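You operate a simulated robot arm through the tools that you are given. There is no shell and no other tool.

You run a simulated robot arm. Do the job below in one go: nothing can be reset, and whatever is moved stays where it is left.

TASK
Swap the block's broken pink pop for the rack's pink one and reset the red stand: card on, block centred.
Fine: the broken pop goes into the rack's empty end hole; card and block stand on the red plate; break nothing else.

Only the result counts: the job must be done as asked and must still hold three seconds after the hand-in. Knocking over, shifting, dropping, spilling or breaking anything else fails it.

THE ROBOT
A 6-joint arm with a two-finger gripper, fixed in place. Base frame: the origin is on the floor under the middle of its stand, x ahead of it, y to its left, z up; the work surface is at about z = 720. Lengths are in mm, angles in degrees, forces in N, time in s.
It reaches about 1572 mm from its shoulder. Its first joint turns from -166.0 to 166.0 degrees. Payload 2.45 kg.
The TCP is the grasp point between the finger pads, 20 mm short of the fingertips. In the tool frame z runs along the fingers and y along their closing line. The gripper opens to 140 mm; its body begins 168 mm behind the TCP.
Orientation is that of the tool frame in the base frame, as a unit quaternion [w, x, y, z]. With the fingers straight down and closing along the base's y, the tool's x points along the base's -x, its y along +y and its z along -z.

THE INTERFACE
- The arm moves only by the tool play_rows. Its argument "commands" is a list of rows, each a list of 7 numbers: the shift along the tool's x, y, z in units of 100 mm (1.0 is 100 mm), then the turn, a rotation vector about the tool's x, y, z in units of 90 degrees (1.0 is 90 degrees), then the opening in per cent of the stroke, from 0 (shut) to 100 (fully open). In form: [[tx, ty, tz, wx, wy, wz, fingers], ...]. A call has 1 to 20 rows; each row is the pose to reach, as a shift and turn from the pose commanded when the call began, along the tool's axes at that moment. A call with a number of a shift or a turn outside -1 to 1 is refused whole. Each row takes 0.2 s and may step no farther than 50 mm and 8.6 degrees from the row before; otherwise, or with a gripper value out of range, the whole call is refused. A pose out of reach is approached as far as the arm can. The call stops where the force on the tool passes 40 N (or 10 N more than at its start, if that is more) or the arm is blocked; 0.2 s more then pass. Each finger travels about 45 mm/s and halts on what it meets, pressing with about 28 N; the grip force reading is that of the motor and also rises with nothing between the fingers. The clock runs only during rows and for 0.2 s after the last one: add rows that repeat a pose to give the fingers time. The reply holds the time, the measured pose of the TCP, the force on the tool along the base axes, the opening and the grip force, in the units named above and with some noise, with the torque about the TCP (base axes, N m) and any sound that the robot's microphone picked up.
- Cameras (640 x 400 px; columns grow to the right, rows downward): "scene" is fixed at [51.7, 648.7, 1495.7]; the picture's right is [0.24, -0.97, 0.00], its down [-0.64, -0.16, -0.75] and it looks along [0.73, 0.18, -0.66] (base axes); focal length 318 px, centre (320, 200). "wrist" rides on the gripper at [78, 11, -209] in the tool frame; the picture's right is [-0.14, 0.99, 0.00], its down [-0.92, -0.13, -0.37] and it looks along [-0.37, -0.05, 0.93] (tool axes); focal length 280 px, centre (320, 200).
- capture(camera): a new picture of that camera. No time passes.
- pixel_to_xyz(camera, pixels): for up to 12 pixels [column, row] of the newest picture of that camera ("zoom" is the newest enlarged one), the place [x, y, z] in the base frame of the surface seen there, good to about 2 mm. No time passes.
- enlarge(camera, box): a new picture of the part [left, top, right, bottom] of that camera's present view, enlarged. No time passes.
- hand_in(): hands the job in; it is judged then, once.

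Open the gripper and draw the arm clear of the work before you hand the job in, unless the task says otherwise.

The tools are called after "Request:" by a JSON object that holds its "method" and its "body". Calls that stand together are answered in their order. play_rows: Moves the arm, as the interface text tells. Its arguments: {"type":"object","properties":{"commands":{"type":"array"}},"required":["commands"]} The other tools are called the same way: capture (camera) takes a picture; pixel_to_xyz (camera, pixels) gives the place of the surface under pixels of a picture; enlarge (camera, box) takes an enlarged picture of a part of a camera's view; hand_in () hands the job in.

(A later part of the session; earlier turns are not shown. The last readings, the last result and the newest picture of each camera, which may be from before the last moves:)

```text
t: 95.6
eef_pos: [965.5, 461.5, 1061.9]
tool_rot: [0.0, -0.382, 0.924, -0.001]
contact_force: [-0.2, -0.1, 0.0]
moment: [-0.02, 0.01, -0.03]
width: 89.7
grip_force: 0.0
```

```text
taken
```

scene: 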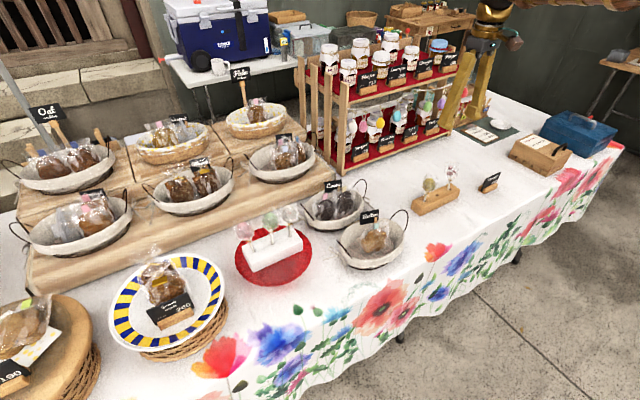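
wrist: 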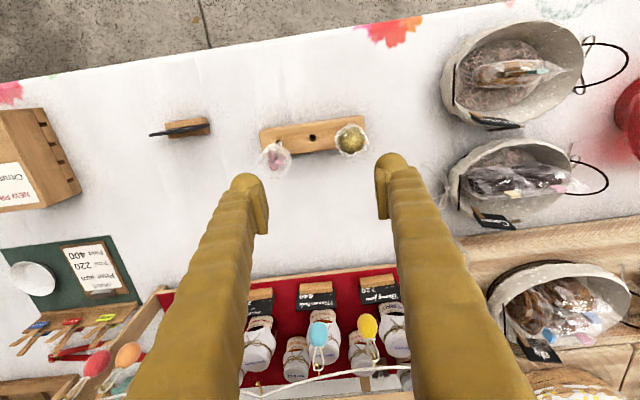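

The card is at (187,128) in the wrist view and (489,183) in the scene. I zoom on it from both cameras to measure it.

Request:
{"method": "enlarge", "body": {"camera": "wrist", "box": [140, 90, 230, 160]}}

Request:
{"method": "pixel_to_xyz", "body": {"camera": "zoom", "pixels": [[320, 200], [500, 190], [500, 230], [330, 190], [330, 250], [500, 255], [90, 260], [300, 240]]}}

Request:
{"method": "enlarge", "body": {"camera": "scene", "box": [470, 165, 510, 200]}}

Request:
{"method": "pixel_to_xyz", "body": {"camera": "zoom", "pixels": [[268, 290], [412, 220], [262, 330], [397, 268], [190, 285], [235, 315], [275, 160], [443, 82], [350, 130], [225, 300], [340, 250], [205, 245]]}}

```text
5.71 times, centred on (185, 125) of wrist
```

zoom: 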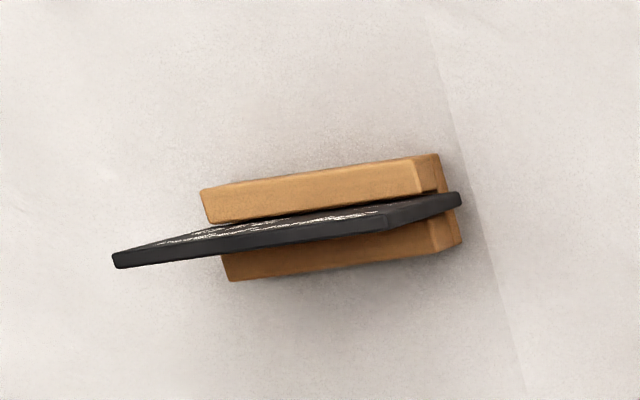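

```text
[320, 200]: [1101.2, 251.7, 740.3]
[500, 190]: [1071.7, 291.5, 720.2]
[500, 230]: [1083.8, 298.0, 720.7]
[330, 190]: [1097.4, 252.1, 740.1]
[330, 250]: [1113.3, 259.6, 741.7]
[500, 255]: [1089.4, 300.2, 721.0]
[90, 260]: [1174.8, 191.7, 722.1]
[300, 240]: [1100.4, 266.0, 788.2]
```

```text
11.43 times, centred on (490, 182) of scene
```

zoom: 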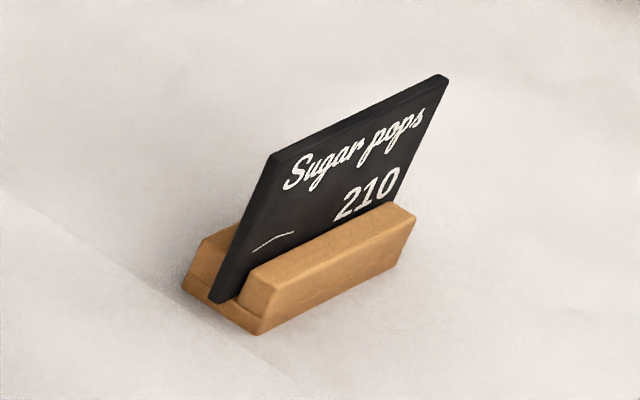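

```text
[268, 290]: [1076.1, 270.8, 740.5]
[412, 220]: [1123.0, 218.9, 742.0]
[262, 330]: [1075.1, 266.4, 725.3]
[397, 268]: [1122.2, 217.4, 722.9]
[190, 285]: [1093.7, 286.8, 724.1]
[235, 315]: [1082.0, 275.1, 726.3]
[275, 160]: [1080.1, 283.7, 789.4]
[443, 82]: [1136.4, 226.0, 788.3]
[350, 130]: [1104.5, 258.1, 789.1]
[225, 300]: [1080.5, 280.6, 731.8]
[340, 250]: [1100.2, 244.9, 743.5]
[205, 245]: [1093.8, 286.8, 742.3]
```

The card's board is 80 mm wide (z 728-789), its holder 70×28×22 mm, centred at ≈(1108,254) and aligned with the tool's y. I move above it with the fingers opened to 110 mm.

Request:
{"method": "play_rows", "body": {"commands": [[0.05, -0.3, 0, 0, 0, 0, 72], [0.1, -0.6, 0, 0, 0, 0, 79], [0.15, -0.9, 0, 0, 0, 0, 79]]}}

Request:
{"method": "play_rows", "body": {"commands": [[0.05, -0.3, 0.1, 0, 0, 0, 79], [0.1, -0.6, 0.2, 0, 0, 0, 79], [0.15, -0.9, 0.3, 0, 0, 0, 79]]}}

Request:
{"method": "play_rows", "body": {"commands": [[0.05, -0.25, 0.2, 0, 0, 0, 79], [0.1, -0.45, 0.4, 0, 0, 0, 79], [0.155, -0.673, 0.6, 0, 0, 0, 79], [0.155, -0.673, 0.8, 0, 0, 0, 79], [0.155, -0.673, 0.8, 0, 0, 0, 79]]}}

Request:
{"method": "capture", "body": {"camera": "wrist"}}

Request:
{"method": "capture", "body": {"camera": "scene"}}

```text
t: 96.4
eef_pos: [1018.0, 387.5, 1063.8]
tool_rot: [0.0, -0.382, 0.924, -0.002]
contact_force: [-0.1, 0.6, 0.5]
moment: [-0.1, -0.04, 0.02]
width: 110.8
grip_force: 0.2
```

```text
t: 97.2
eef_pos: [1071.2, 313.9, 1030.9]
tool_rot: [-0.001, -0.383, 0.924, -0.001]
contact_force: [0.4, 0.4, 0.4]
moment: [-0.06, 0.02, -0.03]
width: 110.5
grip_force: 0.0
```

```text
t: 98.4
eef_pos: [1108.4, 255.1, 951.8]
tool_rot: [0.0, -0.382, 0.924, 0.0]
contact_force: [-0.7, -0.7, -0.3]
moment: [0.0, 0.03, 0.0]
width: 110.8
grip_force: 0.0
```

```text
taken
```

wrist: 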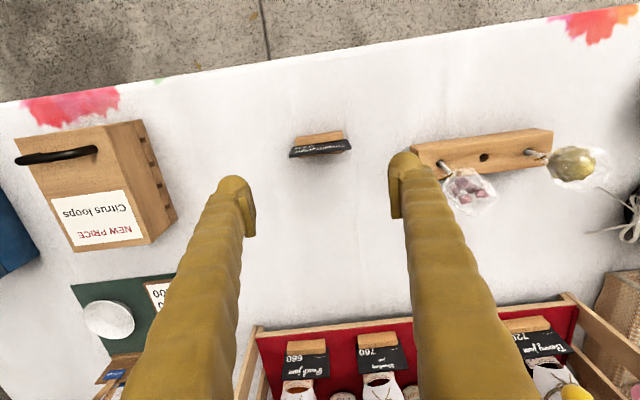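

```text
taken
```

scene: 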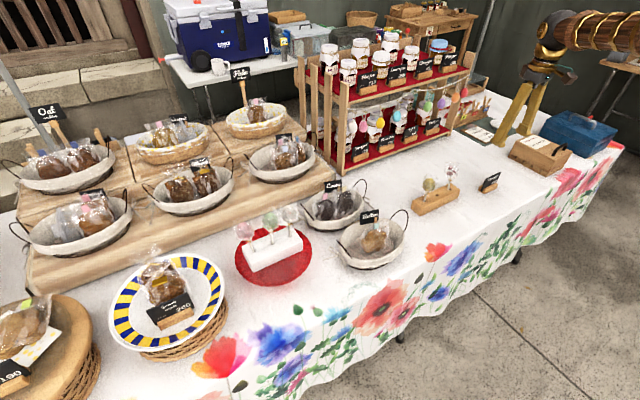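

The TCP is right above the card (predicted (320,148), card at (320,147)). I descend to z≈762 with the fingers either side of the board.

Request:
{"method": "play_rows", "body": {"commands": [[0, 0, 0.25, 0, 0, 0, 79], [0, 0, 0.5, 0, 0, 0, 79], [0, 0, 0.75, 0, 0, 0, 79], [0, 0, 0.95, 0, 0, 0, 79]]}}

Request:
{"method": "play_rows", "body": {"commands": [[0, 0, 0.2, 0, 0, 0, 79], [0, 0, 0.4, 0, 0, 0, 79], [0, 0, 0.6, 0, 0, 0, 79], [0, 0, 0.8, 0, 0, 0, 79], [0, 0, 0.95, 0, 0, 0, 79], [0, 0, 0.95, 0, 0, 0, 79]]}}

Request:
{"method": "capture", "body": {"camera": "wrist"}}

Request:
{"method": "enlarge", "body": {"camera": "scene", "box": [440, 130, 540, 210]}}

```text
t: 99.4
eef_pos: [1109.1, 253.7, 857.4]
tool_rot: [-0.001, -0.382, 0.924, 0.0]
contact_force: [0.8, -0.7, 0.5]
moment: [-0.01, 0.01, 0.02]
width: 110.5
grip_force: 0.1
```

```text
t: 100.8
eef_pos: [1108.4, 254.2, 762.2]
tool_rot: [-0.001, -0.382, 0.924, -0.002]
contact_force: [-0.5, -0.8, -0.1]
moment: [0.01, -0.03, 0.05]
width: 110.4
grip_force: 0.0
```

```text
taken
```

wrist: 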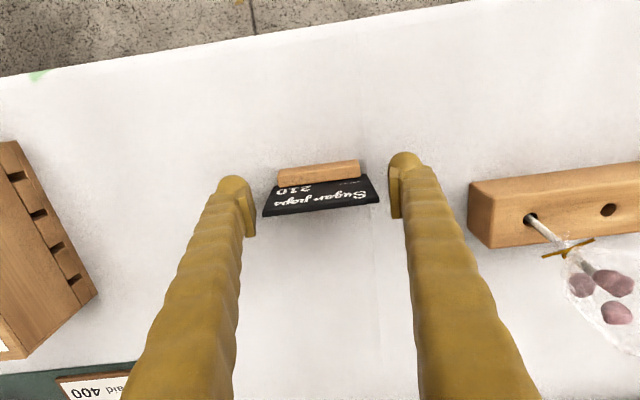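

```text
5.00 times, centred on (490, 170) of scene
```

zoom: 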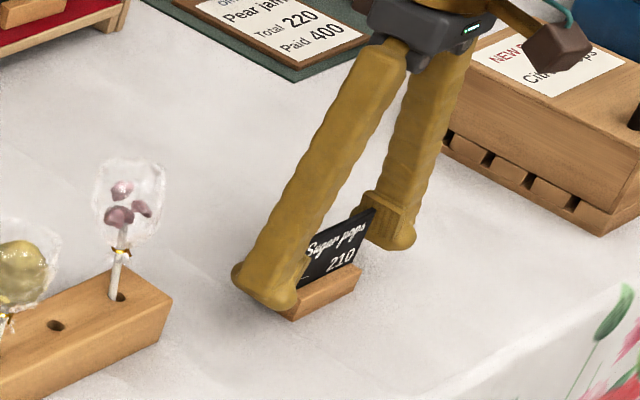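

The board is centred between the pads with ~13 mm on each side. I close gently on the board's edges.

Request:
{"method": "play_rows", "body": {"commands": [[0, 0, 0, 0, 0, 0, 70], [0, 0, 0, 0, 0, 0, 64], [0, 0, 0, 0, 0, 0, 60], [0, 0, 0, 0, 0, 0, 57], [0, 0, 0, 0, 0, 0, 55], [0, 0, 0, 0, 0, 0, 53], [0, 0, 0, 0, 0, 0, 50], [0, 0, 0, 0, 0, 0, 50], [0, 0, 0, 0, 0, 0, 50]]}}

Request:
{"method": "capture", "body": {"camera": "wrist"}}

Request:
{"method": "enlarge", "body": {"camera": "scene", "box": [440, 130, 540, 210]}}

```text
t: 102.8
eef_pos: [1108.8, 254.2, 763.7]
tool_rot: [0.0, -0.381, 0.924, -0.001]
contact_force: [0.0, 0.5, 0.3]
moment: [0.0, 0.01, 0.02]
width: 90.9
grip_force: 27.9
```

```text
taken
```

wrist: 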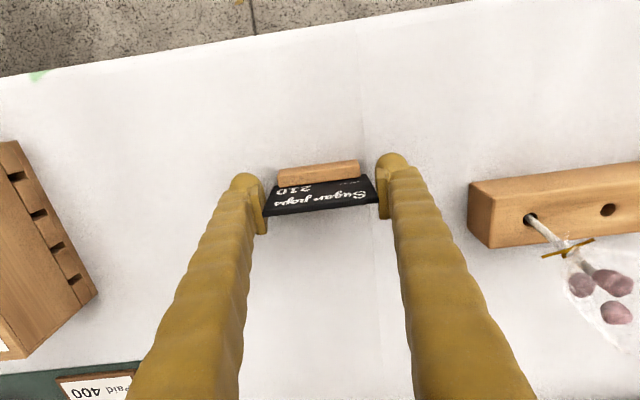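

```text
5.00 times, centred on (490, 170) of scene
```

zoom: 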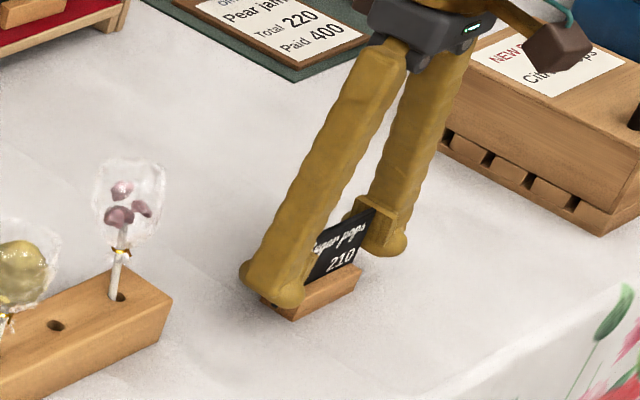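

Gripped at width 90.9 with 27.9 N. I test-lift by 5 mm and look whether the holder comes along.

Request:
{"method": "play_rows", "body": {"commands": [[0, 0, -0.02, 0, 0, 0, 50], [0, 0, -0.05, 0, 0, 0, 50], [0, 0, -0.05, 0, 0, 0, 50]]}}

Request:
{"method": "enlarge", "body": {"camera": "wrist", "box": [230, 130, 410, 240]}}

Request:
{"method": "enlarge", "body": {"camera": "scene", "box": [470, 160, 520, 205]}}

```text
t: 103.6
eef_pos: [1109.9, 254.3, 767.8]
tool_rot: [0.0, -0.381, 0.924, -0.001]
contact_force: [-0.4, 1.2, -0.1]
moment: [-0.04, 0.0, -0.01]
width: 90.7
grip_force: 28.3
```

```text
3.56 times, centred on (320, 185) of wrist
```

zoom: 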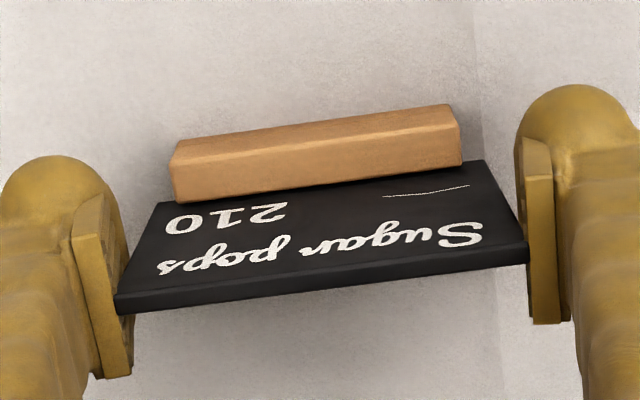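

```text
8.89 times, centred on (495, 182) of scene
```

zoom: 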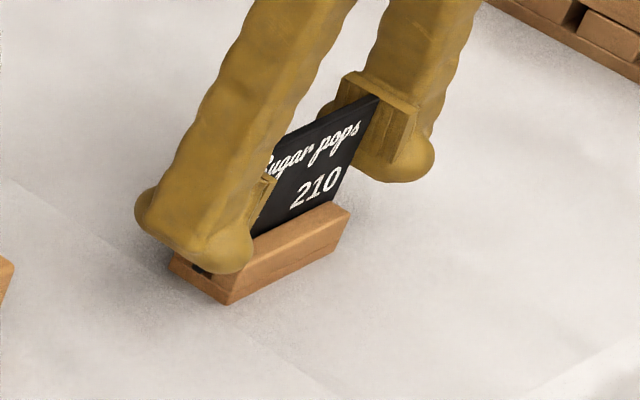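

I measure the holder's top and bottom edges to see if it rose with the board.

Request:
{"method": "pixel_to_xyz", "body": {"camera": "zoom", "pixels": [[290, 245], [340, 215], [235, 278], [290, 268], [330, 243], [230, 298], [310, 185], [340, 160]]}}

Request:
{"method": "play_rows", "body": {"commands": [[0, 0, -0.04, 0, 0, 0, 50], [0, 0, -0.08, 0, 0, 0, 50], [0, 0, -0.12, 0, 0, 0, 50], [0, 0, -0.12, 0, 0, 0, 50]]}}

Request:
{"method": "enlarge", "body": {"camera": "scene", "box": [470, 160, 520, 205]}}

Request:
{"method": "pixel_to_xyz", "body": {"camera": "zoom", "pixels": [[290, 230], [340, 200], [235, 262], [290, 255], [330, 230], [230, 285], [310, 170], [340, 145]]}}

```text
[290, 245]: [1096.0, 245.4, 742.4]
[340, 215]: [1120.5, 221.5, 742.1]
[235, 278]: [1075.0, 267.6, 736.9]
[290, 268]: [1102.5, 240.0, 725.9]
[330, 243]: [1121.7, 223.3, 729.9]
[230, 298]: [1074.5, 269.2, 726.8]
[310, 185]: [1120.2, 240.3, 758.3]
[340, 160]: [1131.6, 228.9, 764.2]
```

```text
t: 104.6
eef_pos: [1109.0, 253.9, 779.2]
tool_rot: [-0.001, -0.383, 0.924, -0.001]
contact_force: [-0.8, -0.2, -0.3]
moment: [0.01, -0.01, 0.05]
width: 90.6
grip_force: 27.6
```

```text
8.89 times, centred on (495, 182) of scene
```

zoom: 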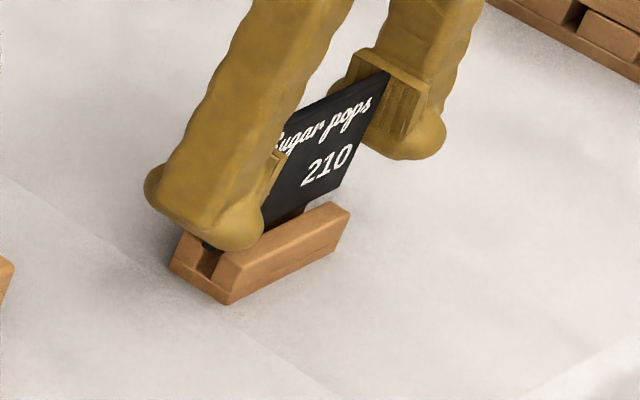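

```text
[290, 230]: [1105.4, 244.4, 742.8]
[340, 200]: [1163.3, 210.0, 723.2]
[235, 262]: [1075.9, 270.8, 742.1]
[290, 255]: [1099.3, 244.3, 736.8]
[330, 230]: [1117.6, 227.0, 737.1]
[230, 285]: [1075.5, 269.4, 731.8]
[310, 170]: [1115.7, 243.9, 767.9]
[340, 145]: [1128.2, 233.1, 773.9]
```

The board slides out of the holder (holder stays at z≈742), so they are separate parts. I lower the board straight back the 17 mm into its slot.

Request:
{"method": "play_rows", "body": {"commands": [[0, 0, 0.03, 0, 0, 0, 50], [0, 0, 0.06, 0, 0, 0, 50], [0, 0, 0.09, 0, 0, 0, 50], [0, 0, 0.12, 0, 0, 0, 50], [0, 0, 0.145, 0, 0, 0, 50], [0, 0, 0.165, 0, 0, 0, 50], [0, 0, 0.165, 0, 0, 0, 50]]}}

Request:
{"method": "enlarge", "body": {"camera": "scene", "box": [470, 160, 520, 205]}}

Request:
{"method": "enlarge", "body": {"camera": "wrist", "box": [230, 130, 410, 240]}}

```text
t: 106.2
eef_pos: [1108.1, 254.9, 762.3]
tool_rot: [0.0, -0.382, 0.924, -0.002]
contact_force: [1.0, -0.2, 3.0]
moment: [0.03, -0.04, -0.03]
width: 90.8
grip_force: 28.1
```

```text
8.89 times, centred on (495, 182) of scene
```

zoom: 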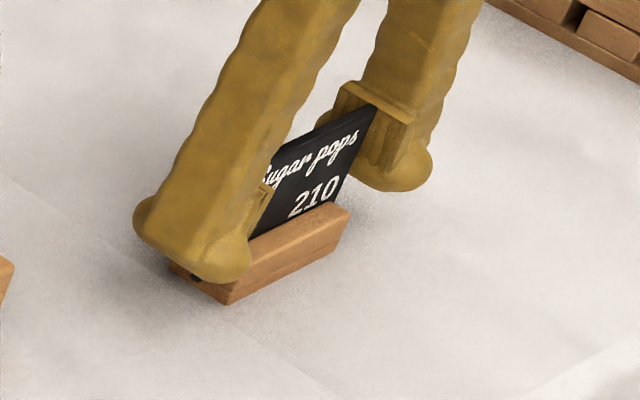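

```text
3.56 times, centred on (320, 185) of wrist
```

zoom: 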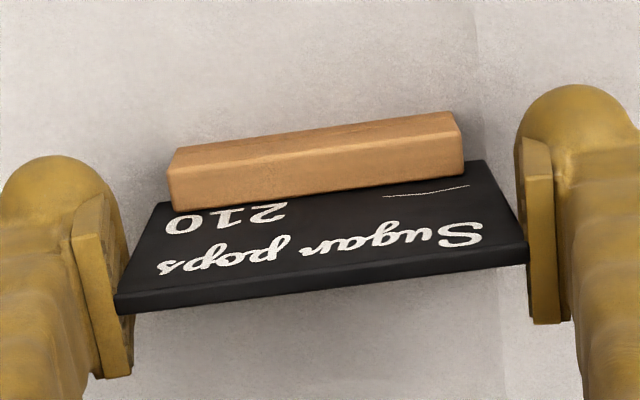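

The board is seated again (3 N upward reaction). I release it gently and raise the open fingers clear above it.

Request:
{"method": "play_rows", "body": {"commands": [[0, 0, 0, 0, 0, 0, 66], [0, 0, 0, 0, 0, 0, 70], [0, 0, 0, 0, 0, 0, 75], [0, 0, 0, 0, 0, 0, 79], [0, 0, 0, 0, 0, 0, 79], [0, 0, -0.15, 0, 0, 0, 79], [0, 0, -0.3, 0, 0, 0, 79], [0, 0, -0.5, 0, 0, 0, 79], [0, 0, -0.7, 0, 0, 0, 79], [0, 0, -0.9, 0, 0, 0, 79]]}}

Request:
{"method": "enlarge", "body": {"camera": "scene", "box": [470, 165, 510, 200]}}

Request:
{"method": "enlarge", "body": {"camera": "wrist", "box": [270, 120, 370, 190]}}

```text
t: 108.4
eef_pos: [1108.8, 254.7, 852.8]
tool_rot: [0.0, -0.381, 0.924, 0.0]
contact_force: [0.0, -0.4, -0.5]
moment: [0.05, 0.08, -0.01]
width: 110.7
grip_force: 0.0
```

```text
11.43 times, centred on (490, 182) of scene
```

zoom: 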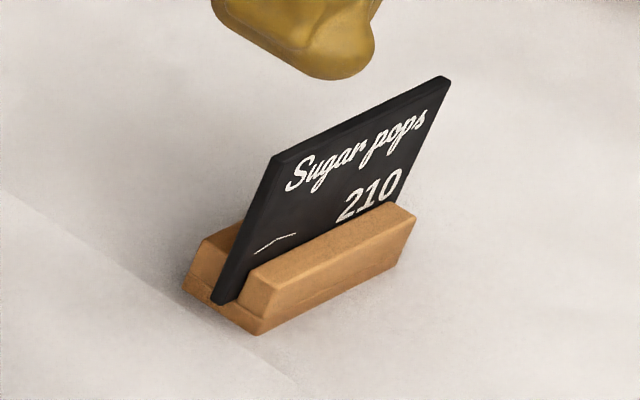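

```text
5.71 times, centred on (320, 155) of wrist
```

zoom: 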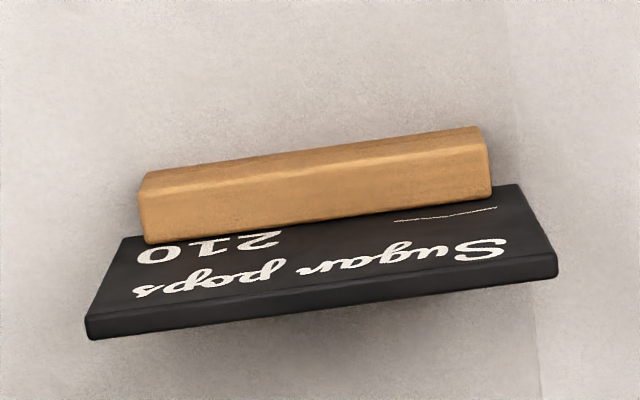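

The card stands as before. I measure board lean and the holder's faces to plan a front-back grip on the holder.

Request:
{"method": "pixel_to_xyz", "body": {"camera": "zoom", "pixels": [[120, 320], [530, 265], [320, 293], [320, 240], [320, 255], [320, 180], [320, 155], [150, 180], [480, 135], [470, 175], [170, 225], [320, 270]]}}

Request:
{"method": "enlarge", "body": {"camera": "scene", "box": [478, 175, 502, 196]}}

Request:
{"method": "pixel_to_xyz", "body": {"camera": "zoom", "pixels": [[320, 200], [330, 240], [330, 270], [200, 280], [250, 300], [230, 330], [180, 250], [290, 340], [240, 210], [190, 215]]}}

```text
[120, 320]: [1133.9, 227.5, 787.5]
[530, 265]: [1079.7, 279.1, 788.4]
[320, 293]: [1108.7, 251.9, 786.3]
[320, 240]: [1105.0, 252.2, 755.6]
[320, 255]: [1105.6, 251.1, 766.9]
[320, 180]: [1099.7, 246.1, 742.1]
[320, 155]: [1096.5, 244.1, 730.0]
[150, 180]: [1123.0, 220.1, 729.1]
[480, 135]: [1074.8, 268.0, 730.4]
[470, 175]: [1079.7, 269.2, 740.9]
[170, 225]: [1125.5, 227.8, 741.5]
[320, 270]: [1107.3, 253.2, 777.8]
```

```text
16.00 times, centred on (490, 186) of scene
```

zoom: 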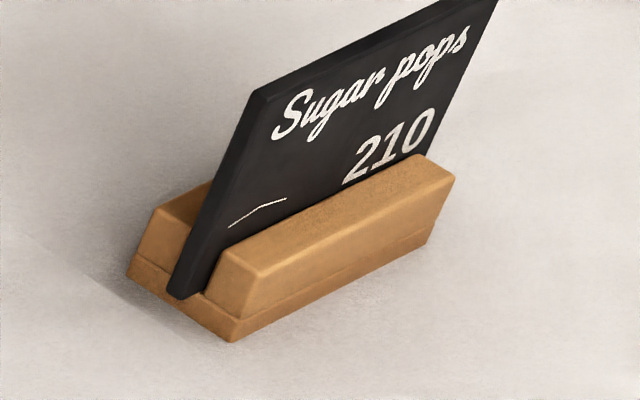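

```text
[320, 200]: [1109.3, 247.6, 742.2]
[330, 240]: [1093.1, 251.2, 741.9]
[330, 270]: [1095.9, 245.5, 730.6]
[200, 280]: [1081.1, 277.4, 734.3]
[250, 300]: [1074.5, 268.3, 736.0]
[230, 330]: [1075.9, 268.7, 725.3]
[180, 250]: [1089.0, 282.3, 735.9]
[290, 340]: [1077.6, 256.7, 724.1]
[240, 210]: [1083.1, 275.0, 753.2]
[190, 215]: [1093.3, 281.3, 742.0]
```

Front face lies 13 mm before the centre line and the board is near-vertical in the middle, so a front-back grip works. I turn the tool 90° about its axis above the card and set the opening to 60 mm.

Request:
{"method": "play_rows", "body": {"commands": [[0, 0, 0, 0, 0, 0.091, 79], [0, 0, 0, 0, 0, 0.182, 79], [0, 0, 0, 0, 0, 0.273, 79], [0, 0, 0, 0, 0, 0.364, 79], [0, 0, 0, 0, 0, 0.455, 70], [0, 0, 0, 0, 0, 0.546, 60], [0, 0, 0, 0, 0, 0.637, 50], [0, 0, 0, 0, 0, 0.728, 43], [0, 0, 0, 0, 0, 0.819, 43], [0, 0, 0, 0, 0, 0.91, 43], [0, 0, 0, 0, 0, 1.0, 43], [0, 0, 0, 0, 0, 1.0, 43]]}}

Request:
{"method": "capture", "body": {"camera": "wrist"}}

Request:
{"method": "capture", "body": {"camera": "scene"}}

```text
t: 111.0
eef_pos: [1109.1, 254.7, 852.3]
tool_rot: [0.001, 0.384, 0.923, -0.001]
contact_force: [0.2, 0.0, -0.2]
moment: [-0.03, 0.0, -0.01]
width: 60.5
grip_force: 0.0
```

```text
taken
```

wrist: 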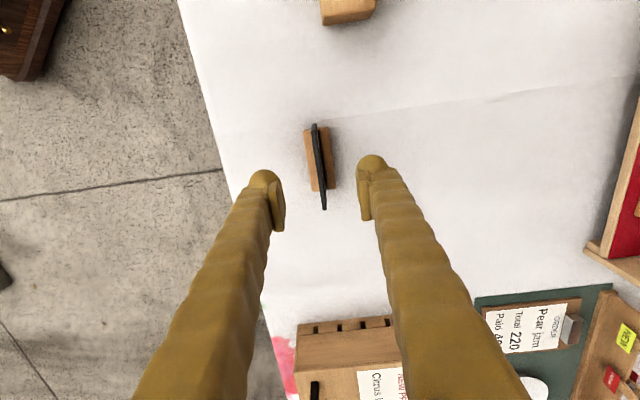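

```text
taken
```

scene: 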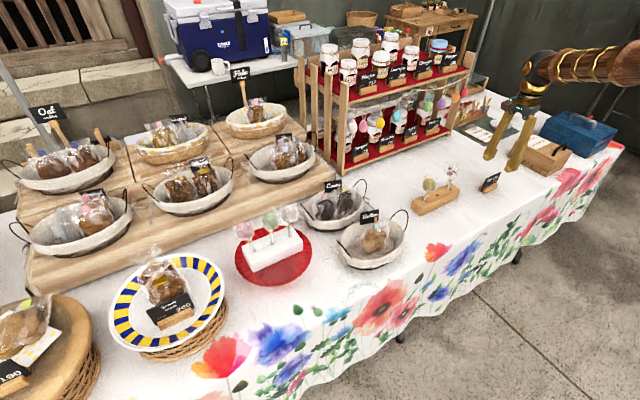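

Aligned: holder centre (320,158) versus predicted (320,162). I descend 97 mm with the fingers in front of and behind the holder.

Request:
{"method": "play_rows", "body": {"commands": [[0, 0, 0.2, 0, 0, 0, 43], [0, 0, 0.4, 0, 0, 0, 43], [0, 0, 0.6, 0, 0, 0, 43], [0, 0, 0.75, 0, 0, 0, 43], [0, 0, 0.88, 0, 0, 0, 43], [0, 0, 0.97, 0, 0, 0, 43], [0, 0, 0.97, 0, 0, 0, 43]]}}

Request:
{"method": "capture", "body": {"camera": "wrist"}}

Request:
{"method": "enlarge", "body": {"camera": "scene", "box": [460, 150, 530, 210]}}

```text
t: 112.6
eef_pos: [1108.8, 253.9, 756.0]
tool_rot: [0.001, 0.384, 0.923, 0.0]
contact_force: [0.3, 0.5, -0.5]
moment: [-0.01, -0.05, -0.03]
width: 60.3
grip_force: 0.0
```

```text
taken
```

wrist: 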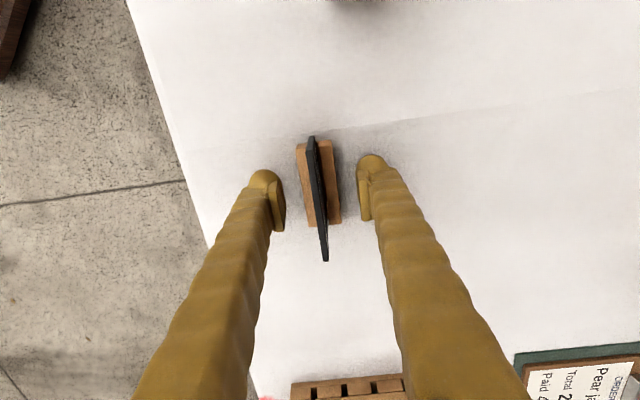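

```text
6.67 times, centred on (495, 180) of scene
```

zoom: 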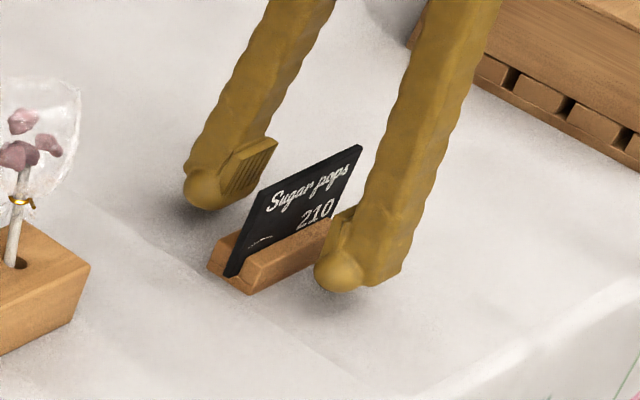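

Well aligned. I descend another 13 mm to z≈743 in small rows, watching for table contact.

Request:
{"method": "play_rows", "body": {"commands": [[0, 0, 0.03, 0, 0, 0, 43], [0, 0, 0.06, 0, 0, 0, 43], [0, 0, 0.09, 0, 0, 0, 43], [0, 0, 0.11, 0, 0, 0, 43], [0, 0, 0.13, 0, 0, 0, 43], [0, 0, 0.13, 0, 0, 0, 43]]}}

Request:
{"method": "enlarge", "body": {"camera": "scene", "box": [460, 150, 530, 210]}}

```text
t: 114.0
eef_pos: [1109.7, 254.6, 742.2]
tool_rot: [0.0, 0.384, 0.923, -0.001]
contact_force: [-0.3, -0.4, -0.6]
moment: [0.0, -0.02, 0.0]
width: 60.2
grip_force: 0.1
```

```text
6.67 times, centred on (495, 180) of scene
```

zoom: 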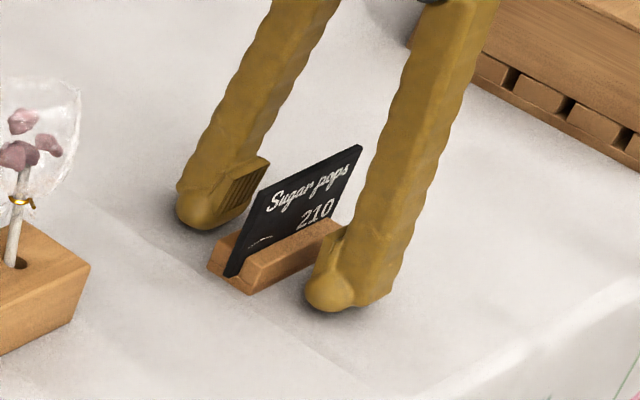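

No contact yet. I lower 1 mm more and close slowly on the holder.

Request:
{"method": "play_rows", "body": {"commands": [[0, 0, 0.01, 0, 0, 0, 38], [0, 0, 0.01, 0, 0, 0, 32], [0, 0, 0.01, 0, 0, 0, 27], [0, 0, 0.01, 0, 0, 0, 23], [0, 0, 0.01, 0, 0, 0, 20], [0, 0, 0.01, 0, 0, 0, 17], [0, 0, 0.01, 0, 0, 0, 14], [0, 0, 0.01, 0, 0, 0, 12], [0, 0, 0.01, 0, 0, 0, 12], [0, 0, 0.01, 0, 0, 0, 12]]}}

Request:
{"method": "enlarge", "body": {"camera": "scene", "box": [460, 150, 530, 210]}}

Request:
{"method": "enlarge", "body": {"camera": "wrist", "box": [260, 120, 380, 270]}}

```text
t: 116.2
eef_pos: [1108.1, 253.3, 741.6]
tool_rot: [0.0, 0.383, 0.924, -0.001]
contact_force: [0.5, 0.7, -0.2]
moment: [-0.01, -0.02, -0.02]
width: 28.2
grip_force: 28.0
```

```text
6.67 times, centred on (495, 180) of scene
```

zoom: 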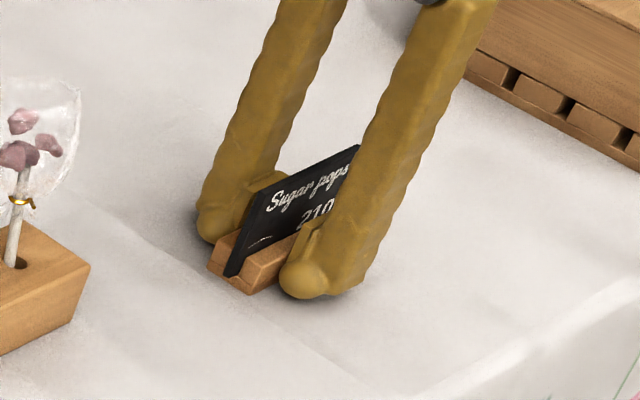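

```text
2.67 times, centred on (320, 195) of wrist
```

zoom: 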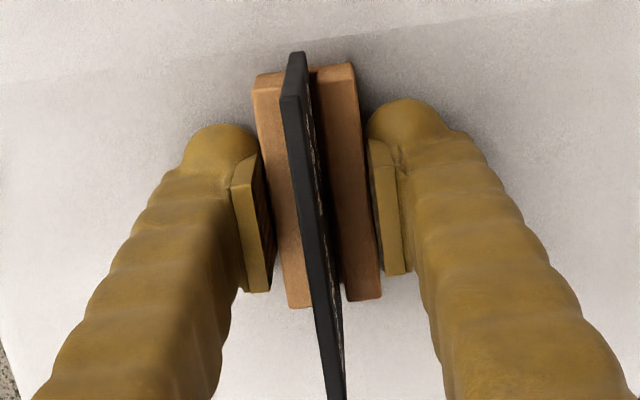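

Holder gripped at 28.2 mm with 28 N. I test-lift 12 mm and look.

Request:
{"method": "play_rows", "body": {"commands": [[0, 0, -0.03, 0, 0, 0, 12], [0, 0, -0.06, 0, 0, 0, 12], [0, 0, -0.09, 0, 0, 0, 12], [0, 0, -0.12, 0, 0, 0, 12], [0, 0, -0.12, 0, 0, 0, 12]]}}

Request:
{"method": "enlarge", "body": {"camera": "scene", "box": [460, 150, 530, 210]}}

Request:
{"method": "enlarge", "body": {"camera": "wrist", "box": [260, 120, 380, 270]}}

```text
t: 117.4
eef_pos: [1109.1, 254.9, 753.6]
tool_rot: [0.001, 0.384, 0.923, -0.001]
contact_force: [0.5, 0.3, -0.9]
moment: [0.0, 0.0, -0.02]
width: 28.3
grip_force: 27.9
```

```text
6.67 times, centred on (495, 180) of scene
```

zoom: 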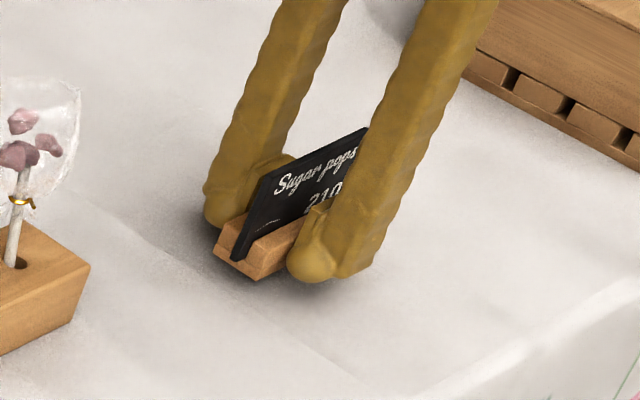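

```text
2.67 times, centred on (320, 195) of wrist
```

zoom: 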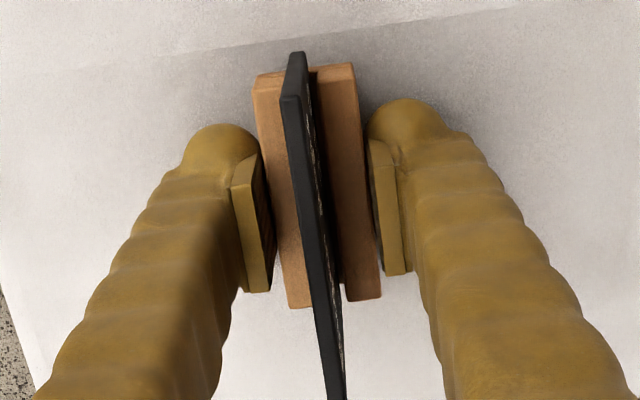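

Holder and board rise together, level. I lift to about z=1000 and start back toward the stand.

Request:
{"method": "play_rows", "body": {"commands": [[0, 0, -0.2, 0, 0, 0, 12], [0, 0, -0.4, 0, 0, 0, 12], [0, 0, -0.6, 0, 0, 0, 12], [0, 0, -0.8, 0, 0, 0, 12], [0, 0, -1.0, 0, 0, 0, 12]]}}

Request:
{"method": "play_rows", "body": {"commands": [[0, 0, -0.2, 0, 0, 0, 12], [0, 0, -0.4, 0, 0, 0, 12], [0, 0, -0.6, 0, 0, 0, 12], [0, 0, -0.8, 0, 0, 0, 12], [0, 0, -1.0, 0, 0, 0, 12]]}}

Request:
{"method": "play_rows", "body": {"commands": [[0.15, 0, -0.15, 0, 0, 0, 12], [0.35, 0, -0.3, 0, 0, 0, 12], [0.55, 0, -0.45, 0, 0, 0, 12], [0.78, 0, -0.46, 0, 0, 0, 12], [1.0, 0, -0.46, 0, 0, 0, 12]]}}

Request:
{"method": "capture", "body": {"camera": "wrist"}}

```text
t: 118.6
eef_pos: [1106.5, 253.6, 853.0]
tool_rot: [0.001, 0.383, 0.924, -0.002]
contact_force: [-0.3, 0.7, -0.5]
moment: [0.02, 0.01, -0.01]
width: 28.2
grip_force: 27.1
```

```text
t: 119.8
eef_pos: [1107.1, 254.3, 952.9]
tool_rot: [0.001, 0.384, 0.923, -0.001]
contact_force: [0.2, -0.7, -0.8]
moment: [0.02, 0.0, -0.03]
width: 28.3
grip_force: 28.4
```

```text
t: 121.0
eef_pos: [1035.6, 324.0, 999.4]
tool_rot: [0.001, 0.383, 0.924, 0.0]
contact_force: [0.4, -0.8, -1.3]
moment: [0.05, 0.04, -0.01]
width: 28.4
grip_force: 27.8
```

```text
taken
```

wrist: 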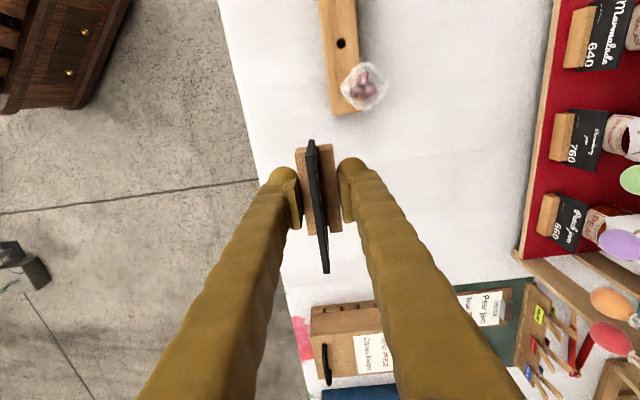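

The card and holder are held firmly at z≈1000. I continue along toward the stand in 100 mm steps.

Request:
{"method": "play_rows", "body": {"commands": [[0.25, 0, 0, 0, 0, 0, 12], [0.5, 0, 0, 0, 0, 0, 12], [0.75, 0, 0, 0, 0, 0, 12], [1.0, 0, 0, 0, 0, 0, 12]]}}

Request:
{"method": "play_rows", "body": {"commands": [[0.25, 0, 0, 0, 0, 0, 12], [0.5, 0, 0, 0, 0, 0, 12], [0.75, 0, 0, 0, 0, 0, 12], [1.0, 0, 0, 0, 0, 0, 12]]}}

Request:
{"method": "play_rows", "body": {"commands": [[0.25, 0, 0, 0, 0, 0, 12], [0.5, 0, 0, 0, 0, 0, 12], [0.75, 0, 0, 0, 0, 0, 12], [1.0, 0, 0, 0, 0, 0, 12]]}}

Request:
{"method": "capture", "body": {"camera": "scene"}}

```text
t: 122.0
eef_pos: [965.0, 395.9, 998.7]
tool_rot: [0.001, 0.383, 0.924, -0.001]
contact_force: [0.6, -0.8, -1.0]
moment: [-0.01, -0.01, 0.01]
width: 28.2
grip_force: 27.6
```

```text
t: 123.0
eef_pos: [895.4, 466.7, 999.3]
tool_rot: [0.0, 0.384, 0.923, -0.001]
contact_force: [-0.1, -0.5, -1.3]
moment: [0.0, 0.01, -0.03]
width: 28.5
grip_force: 27.7
```

```text
t: 124.0
eef_pos: [826.1, 537.5, 997.9]
tool_rot: [0.001, 0.383, 0.924, -0.001]
contact_force: [-0.6, 0.0, -0.5]
moment: [0.01, 0.01, 0.0]
width: 28.1
grip_force: 27.3
```

```text
taken
```

scene: 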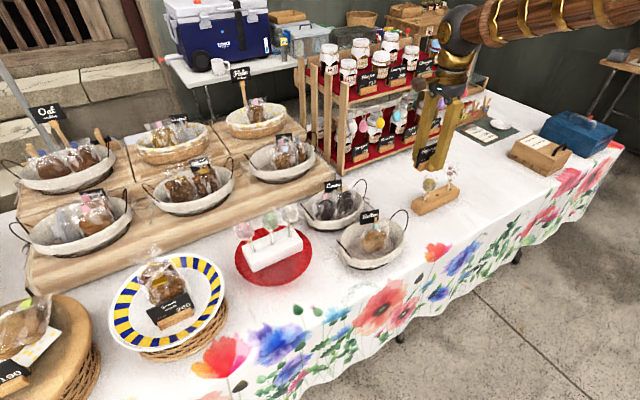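

Going well. I continue with three more steps, leaving about 150 mm.

Request:
{"method": "play_rows", "body": {"commands": [[0.25, 0, 0, 0, 0, 0, 12], [0.5, 0, 0, 0, 0, 0, 12], [0.75, 0, 0, 0, 0, 0, 12], [1.0, 0, 0, 0, 0, 0, 12]]}}

Request:
{"method": "play_rows", "body": {"commands": [[0.25, 0, 0, 0, 0, 0, 12], [0.5, 0, 0, 0, 0, 0, 12], [0.75, 0, 0, 0, 0, 0, 12], [1.0, 0, 0, 0, 0, 0, 12]]}}

Request:
{"method": "play_rows", "body": {"commands": [[0.25, 0, 0, 0, 0, 0, 12], [0.5, 0, 0, 0, 0, 0, 12], [0.75, -0.01, 0, 0, 0, 0, 12], [1.0, -0.02, 0, 0, 0, 0, 12], [1.0, -0.02, 0, 0, 0, 0, 12]]}}

Request:
{"method": "capture", "body": {"camera": "wrist"}}

Request:
{"method": "capture", "body": {"camera": "scene"}}

```text
t: 125.0
eef_pos: [755.2, 608.2, 1001.3]
tool_rot: [0.0, 0.384, 0.923, -0.002]
contact_force: [0.8, 0.2, -0.7]
moment: [0.02, -0.01, 0.03]
width: 28.5
grip_force: 28.2
```

```text
t: 126.0
eef_pos: [683.6, 679.9, 1000.2]
tool_rot: [0.0, 0.383, 0.924, -0.001]
contact_force: [0.1, 0.0, 0.1]
moment: [-0.02, -0.03, 0.02]
width: 28.0
grip_force: 27.7
```

```text
t: 127.2
eef_pos: [611.9, 747.6, 998.2]
tool_rot: [0.0, 0.384, 0.923, 0.0]
contact_force: [0.9, 0.3, 0.0]
moment: [0.03, -0.01, -0.01]
width: 28.6
grip_force: 27.6
```

```text
taken
```

wrist: 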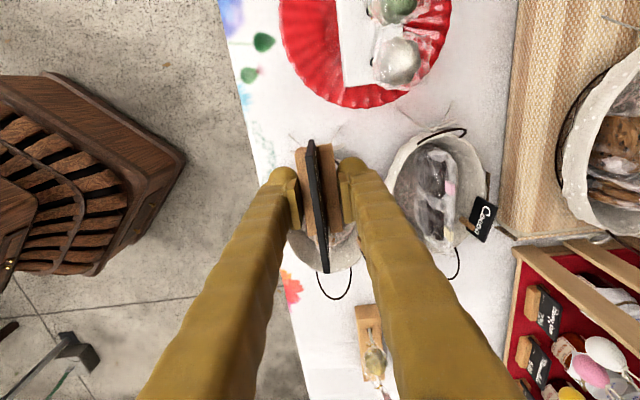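

```text
taken
```

scene: 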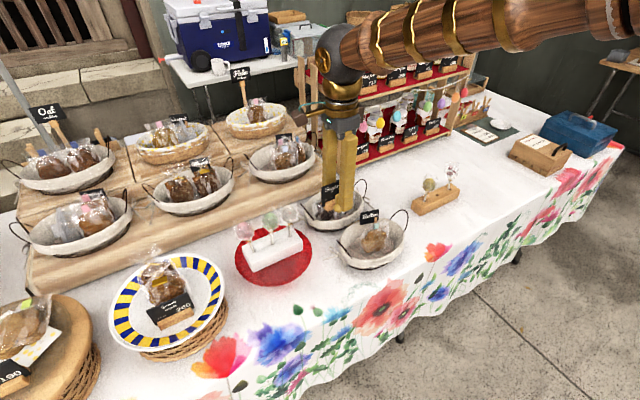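

I move another 100 mm along, then measure the plate and block front from the wrist view before lowering.

Request:
{"method": "play_rows", "body": {"commands": [[0.25, 0, 0, 0, 0, 0, 12], [0.5, 0, 0, 0, 0, 0, 12], [0.75, 0, 0, 0, 0, 0, 12], [1.0, 0, 0, 0, 0, 0, 12], [1.0, 0, 0, 0, 0, 0, 12]]}}

Request:
{"method": "capture", "body": {"camera": "wrist"}}

Request:
{"method": "enlarge", "body": {"camera": "wrist", "box": [250, 0, 490, 200]}}

```text
t: 128.4
eef_pos: [541.1, 820.1, 998.0]
tool_rot: [0.001, 0.383, 0.924, 0.0]
contact_force: [0.0, 0.1, -0.6]
moment: [-0.05, -0.01, 0.0]
width: 28.4
grip_force: 28.4
```

```text
taken
```

wrist: 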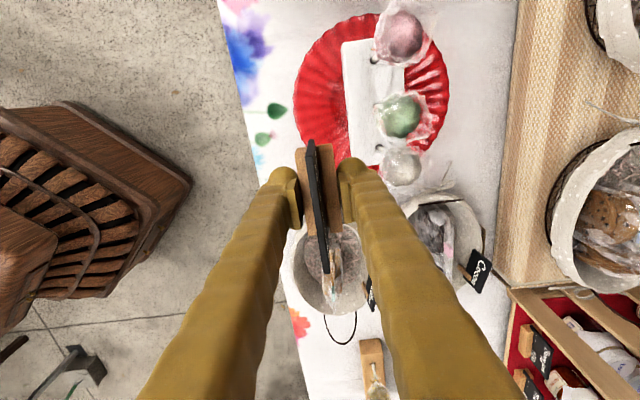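

```text
2.00 times, centred on (370, 100) of wrist
```

zoom: 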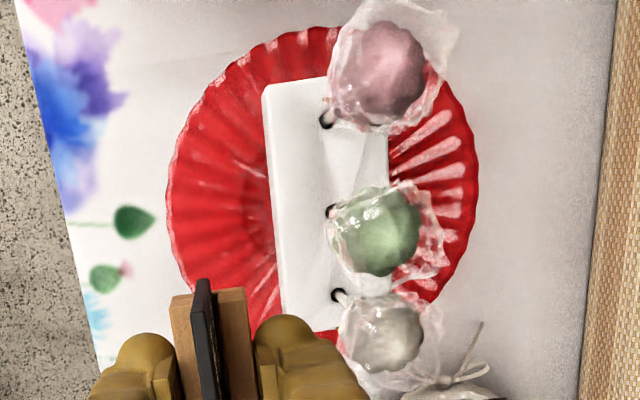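

I measure rim points and block front corners in this view.

Request:
{"method": "pixel_to_xyz", "body": {"camera": "zoom", "pixels": [[171, 205], [174, 165], [190, 118], [225, 68], [265, 40], [312, 30], [474, 180], [466, 240], [440, 290], [174, 245], [470, 140], [455, 105]]}}

Request:
{"method": "pixel_to_xyz", "body": {"camera": "zoom", "pixels": [[267, 92], [285, 335], [272, 150], [278, 250], [384, 160], [386, 185], [325, 122], [331, 211], [337, 296], [320, 85], [300, 325], [230, 200]]}}

```text
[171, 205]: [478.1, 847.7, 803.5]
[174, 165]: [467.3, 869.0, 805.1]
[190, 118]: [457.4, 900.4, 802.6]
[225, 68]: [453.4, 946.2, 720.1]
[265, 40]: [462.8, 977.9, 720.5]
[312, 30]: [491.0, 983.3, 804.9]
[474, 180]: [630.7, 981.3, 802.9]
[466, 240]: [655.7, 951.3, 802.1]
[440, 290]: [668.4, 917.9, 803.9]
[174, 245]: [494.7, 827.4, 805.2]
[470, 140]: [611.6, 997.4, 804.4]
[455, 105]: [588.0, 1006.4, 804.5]
```

```text
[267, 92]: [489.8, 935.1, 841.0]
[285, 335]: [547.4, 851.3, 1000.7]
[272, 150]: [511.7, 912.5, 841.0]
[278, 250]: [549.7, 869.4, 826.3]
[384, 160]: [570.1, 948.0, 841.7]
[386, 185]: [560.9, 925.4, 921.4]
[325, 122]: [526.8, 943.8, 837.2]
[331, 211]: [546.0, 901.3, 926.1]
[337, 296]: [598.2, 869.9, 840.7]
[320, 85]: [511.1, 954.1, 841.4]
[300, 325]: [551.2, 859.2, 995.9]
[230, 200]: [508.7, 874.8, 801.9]
```

The block's centre is ≈(562.5,907), the plate's ≈(562.3,907.5) — centred. I move over the card's spot in front of the block and descend part way.

Request:
{"method": "play_rows", "body": {"commands": [[0.16, -0.003, 0, 0, 0, 0, 12], [0.32, -0.006, 0, 0, 0, 0, 12], [0.474, -0.009, 0, 0, 0, 0, 12], [0.474, -0.009, 0.2, 0, 0, 0, 12], [0.474, -0.009, 0.4, 0, 0, 0, 12], [0.474, -0.009, 0.6, 0, 0, 0, 12], [0.474, -0.009, 0.8, 0, 0, 0, 12], [0.474, -0.009, 1.0, 0, 0, 0, 12], [0.474, -0.009, 1.0, 0, 0, 0, 12]]}}

Request:
{"method": "capture", "body": {"camera": "wrist"}}

Request:
{"method": "enlarge", "body": {"camera": "scene", "box": [220, 180, 320, 300]}}

```text
t: 130.4
eef_pos: [507.5, 853.3, 898.6]
tool_rot: [0.0, 0.383, 0.924, -0.001]
contact_force: [-0.1, -0.2, -1.5]
moment: [0.0, -0.03, 0.01]
width: 28.2
grip_force: 27.7
```

```text
taken
```

wrist: 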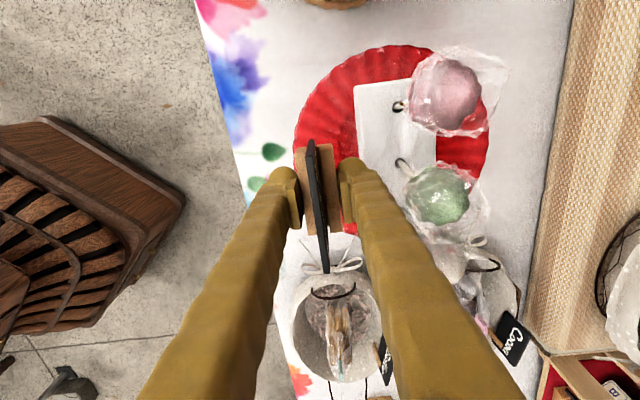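

```text
3.33 times, centred on (270, 240) of scene
```

zoom: 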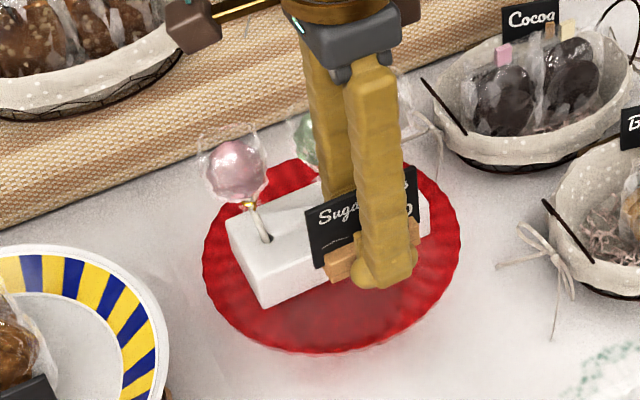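

Position is right: card (507.5,853.3), rear finger ≈6 mm in front of the block's face. I descend 60 mm more and check.

Request:
{"method": "play_rows", "body": {"commands": [[0, 0, 0.1, 0, 0, 0, 12], [0, 0, 0.2, 0, 0, 0, 12], [0, 0, 0.3, 0, 0, 0, 12], [0, 0, 0.4, 0, 0, 0, 12], [0, 0, 0.5, 0, 0, 0, 12], [0, 0, 0.58, 0, 0, 0, 12], [0, 0, 0.58, 0, 0, 0, 12]]}}

Request:
{"method": "capture", "body": {"camera": "wrist"}}

Request:
{"method": "enlarge", "body": {"camera": "wrist", "box": [270, 60, 430, 240]}}

Request:
{"method": "enlarge", "body": {"camera": "scene", "box": [230, 200, 310, 290]}}

```text
t: 132.0
eef_pos: [507.1, 854.4, 840.6]
tool_rot: [0.001, 0.384, 0.924, -0.001]
contact_force: [-0.5, 0.3, -0.2]
moment: [-0.01, 0.04, 0.01]
width: 28.1
grip_force: 28.1
```

```text
taken
```

wrist: 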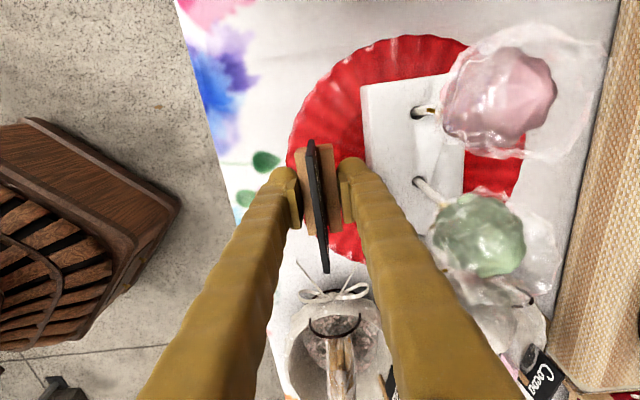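

```text
2.22 times, centred on (350, 150) of wrist
```

zoom: 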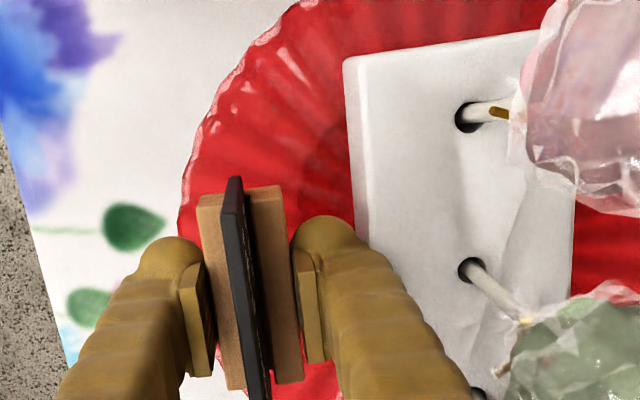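

```text
4.44 times, centred on (270, 245) of scene
```

zoom: 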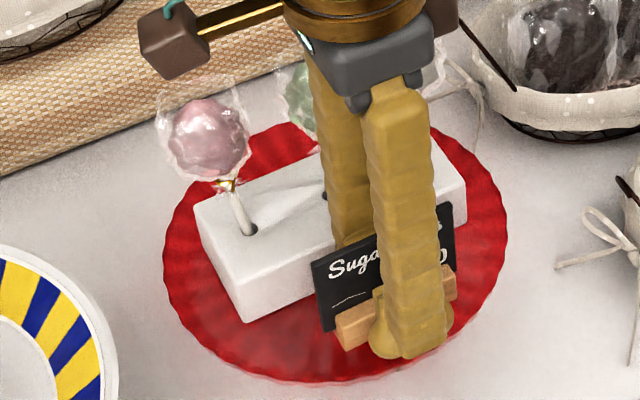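

Everything is clear; the holder's bottom is ≈15 mm above the plate. I lower 13 mm in small rows, watching the force.

Request:
{"method": "play_rows", "body": {"commands": [[0, 0, 0.03, 0, 0, 0, 12], [0, 0, 0.06, 0, 0, 0, 12], [0, 0, 0.09, 0, 0, 0, 12], [0, 0, 0.11, 0, 0, 0, 12], [0, 0, 0.13, 0, 0, 0, 12], [0, 0, 0.13, 0, 0, 0, 12]]}}

Request:
{"method": "enlarge", "body": {"camera": "scene", "box": [250, 230, 310, 290]}}

```text
t: 133.4
eef_pos: [507.9, 854.5, 826.2]
tool_rot: [0.0, 0.383, 0.924, -0.002]
contact_force: [0.0, 0.2, -0.3]
moment: [0.0, 0.01, -0.02]
width: 28.3
grip_force: 27.8
```

```text
6.67 times, centred on (280, 260) of scene
```

zoom: 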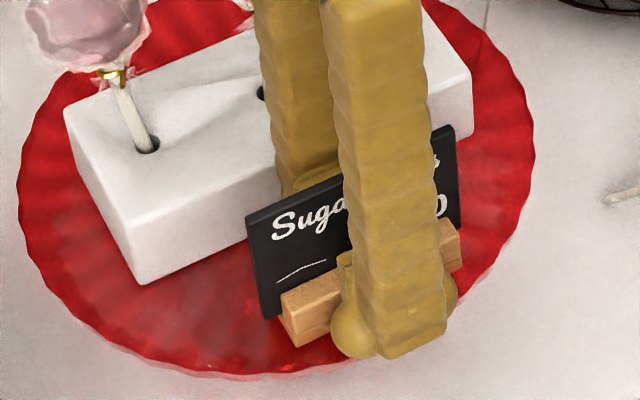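

No contact yet at z≈826. I lower in 1 mm steps up to 3 mm.

Request:
{"method": "play_rows", "body": {"commands": [[0, 0, 0.01, 0, 0, 0, 12], [0, 0, 0.02, 0, 0, 0, 12], [0, 0, 0.02, 0, 0, 0, 12]]}}

```text
t: 134.2
eef_pos: [508.6, 853.4, 824.9]
tool_rot: [0.001, 0.384, 0.923, -0.002]
contact_force: [-0.1, -0.5, 0.0]
moment: [0.03, -0.03, 0.01]
width: 28.4
grip_force: 28.1
```

Still no contact force. I measure the holder's lower front edge and the plate right beside it.

Request:
{"method": "enlarge", "body": {"camera": "scene", "box": [260, 240, 300, 280]}}

Request:
{"method": "pixel_to_xyz", "body": {"camera": "zoom", "pixels": [[300, 320], [275, 335], [262, 330], [250, 330], [240, 310], [290, 350], [265, 300], [310, 290], [220, 200], [200, 250], [230, 350], [300, 370]]}}

```text
10.00 times, centred on (280, 260) of scene
```

zoom: 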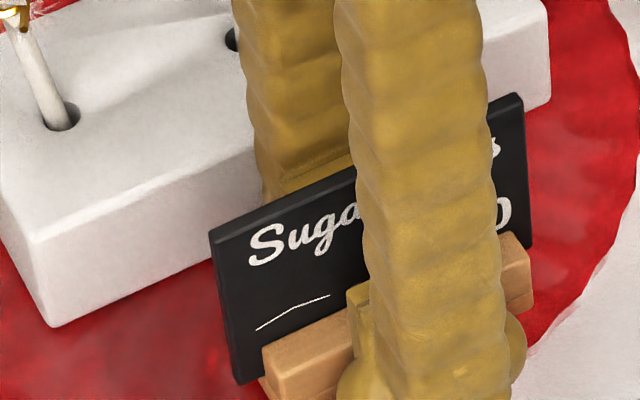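

```text
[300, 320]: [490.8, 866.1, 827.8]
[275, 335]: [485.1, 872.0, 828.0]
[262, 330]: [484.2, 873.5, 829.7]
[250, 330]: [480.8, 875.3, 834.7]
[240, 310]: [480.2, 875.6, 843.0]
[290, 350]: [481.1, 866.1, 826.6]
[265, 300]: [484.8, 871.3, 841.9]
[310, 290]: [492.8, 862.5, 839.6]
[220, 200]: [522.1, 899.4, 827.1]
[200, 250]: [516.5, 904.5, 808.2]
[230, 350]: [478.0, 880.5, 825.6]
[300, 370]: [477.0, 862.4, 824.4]
```

The holder's top reads ≈827.7, so its bottom is ≈1.5-2.5 mm above the plate. I lower 1 mm at a time, checking the force.

Request:
{"method": "play_rows", "body": {"commands": [[0, 0, 0.005, 0, 0, 0, 12], [0, 0, 0.01, 0, 0, 0, 12], [0, 0, 0.01, 0, 0, 0, 12]]}}

```text
t: 135.0
eef_pos: [507.1, 853.6, 824.3]
tool_rot: [0.001, 0.383, 0.924, -0.002]
contact_force: [0.7, 0.1, -0.2]
moment: [0.0, 0.01, 0.03]
width: 28.3
grip_force: 27.8
```

Request:
{"method": "play_rows", "body": {"commands": [[0, 0, 0.005, 0, 0, 0, 12], [0, 0, 0.01, 0, 0, 0, 12], [0, 0, 0.01, 0, 0, 0, 12]]}}

```text
t: 135.8
eef_pos: [506.5, 852.9, 824.8]
tool_rot: [0.001, 0.384, 0.923, -0.002]
contact_force: [0.0, -0.5, 2.9]
moment: [0.04, 0.03, 0.02]
width: 28.4
grip_force: 27.7
```

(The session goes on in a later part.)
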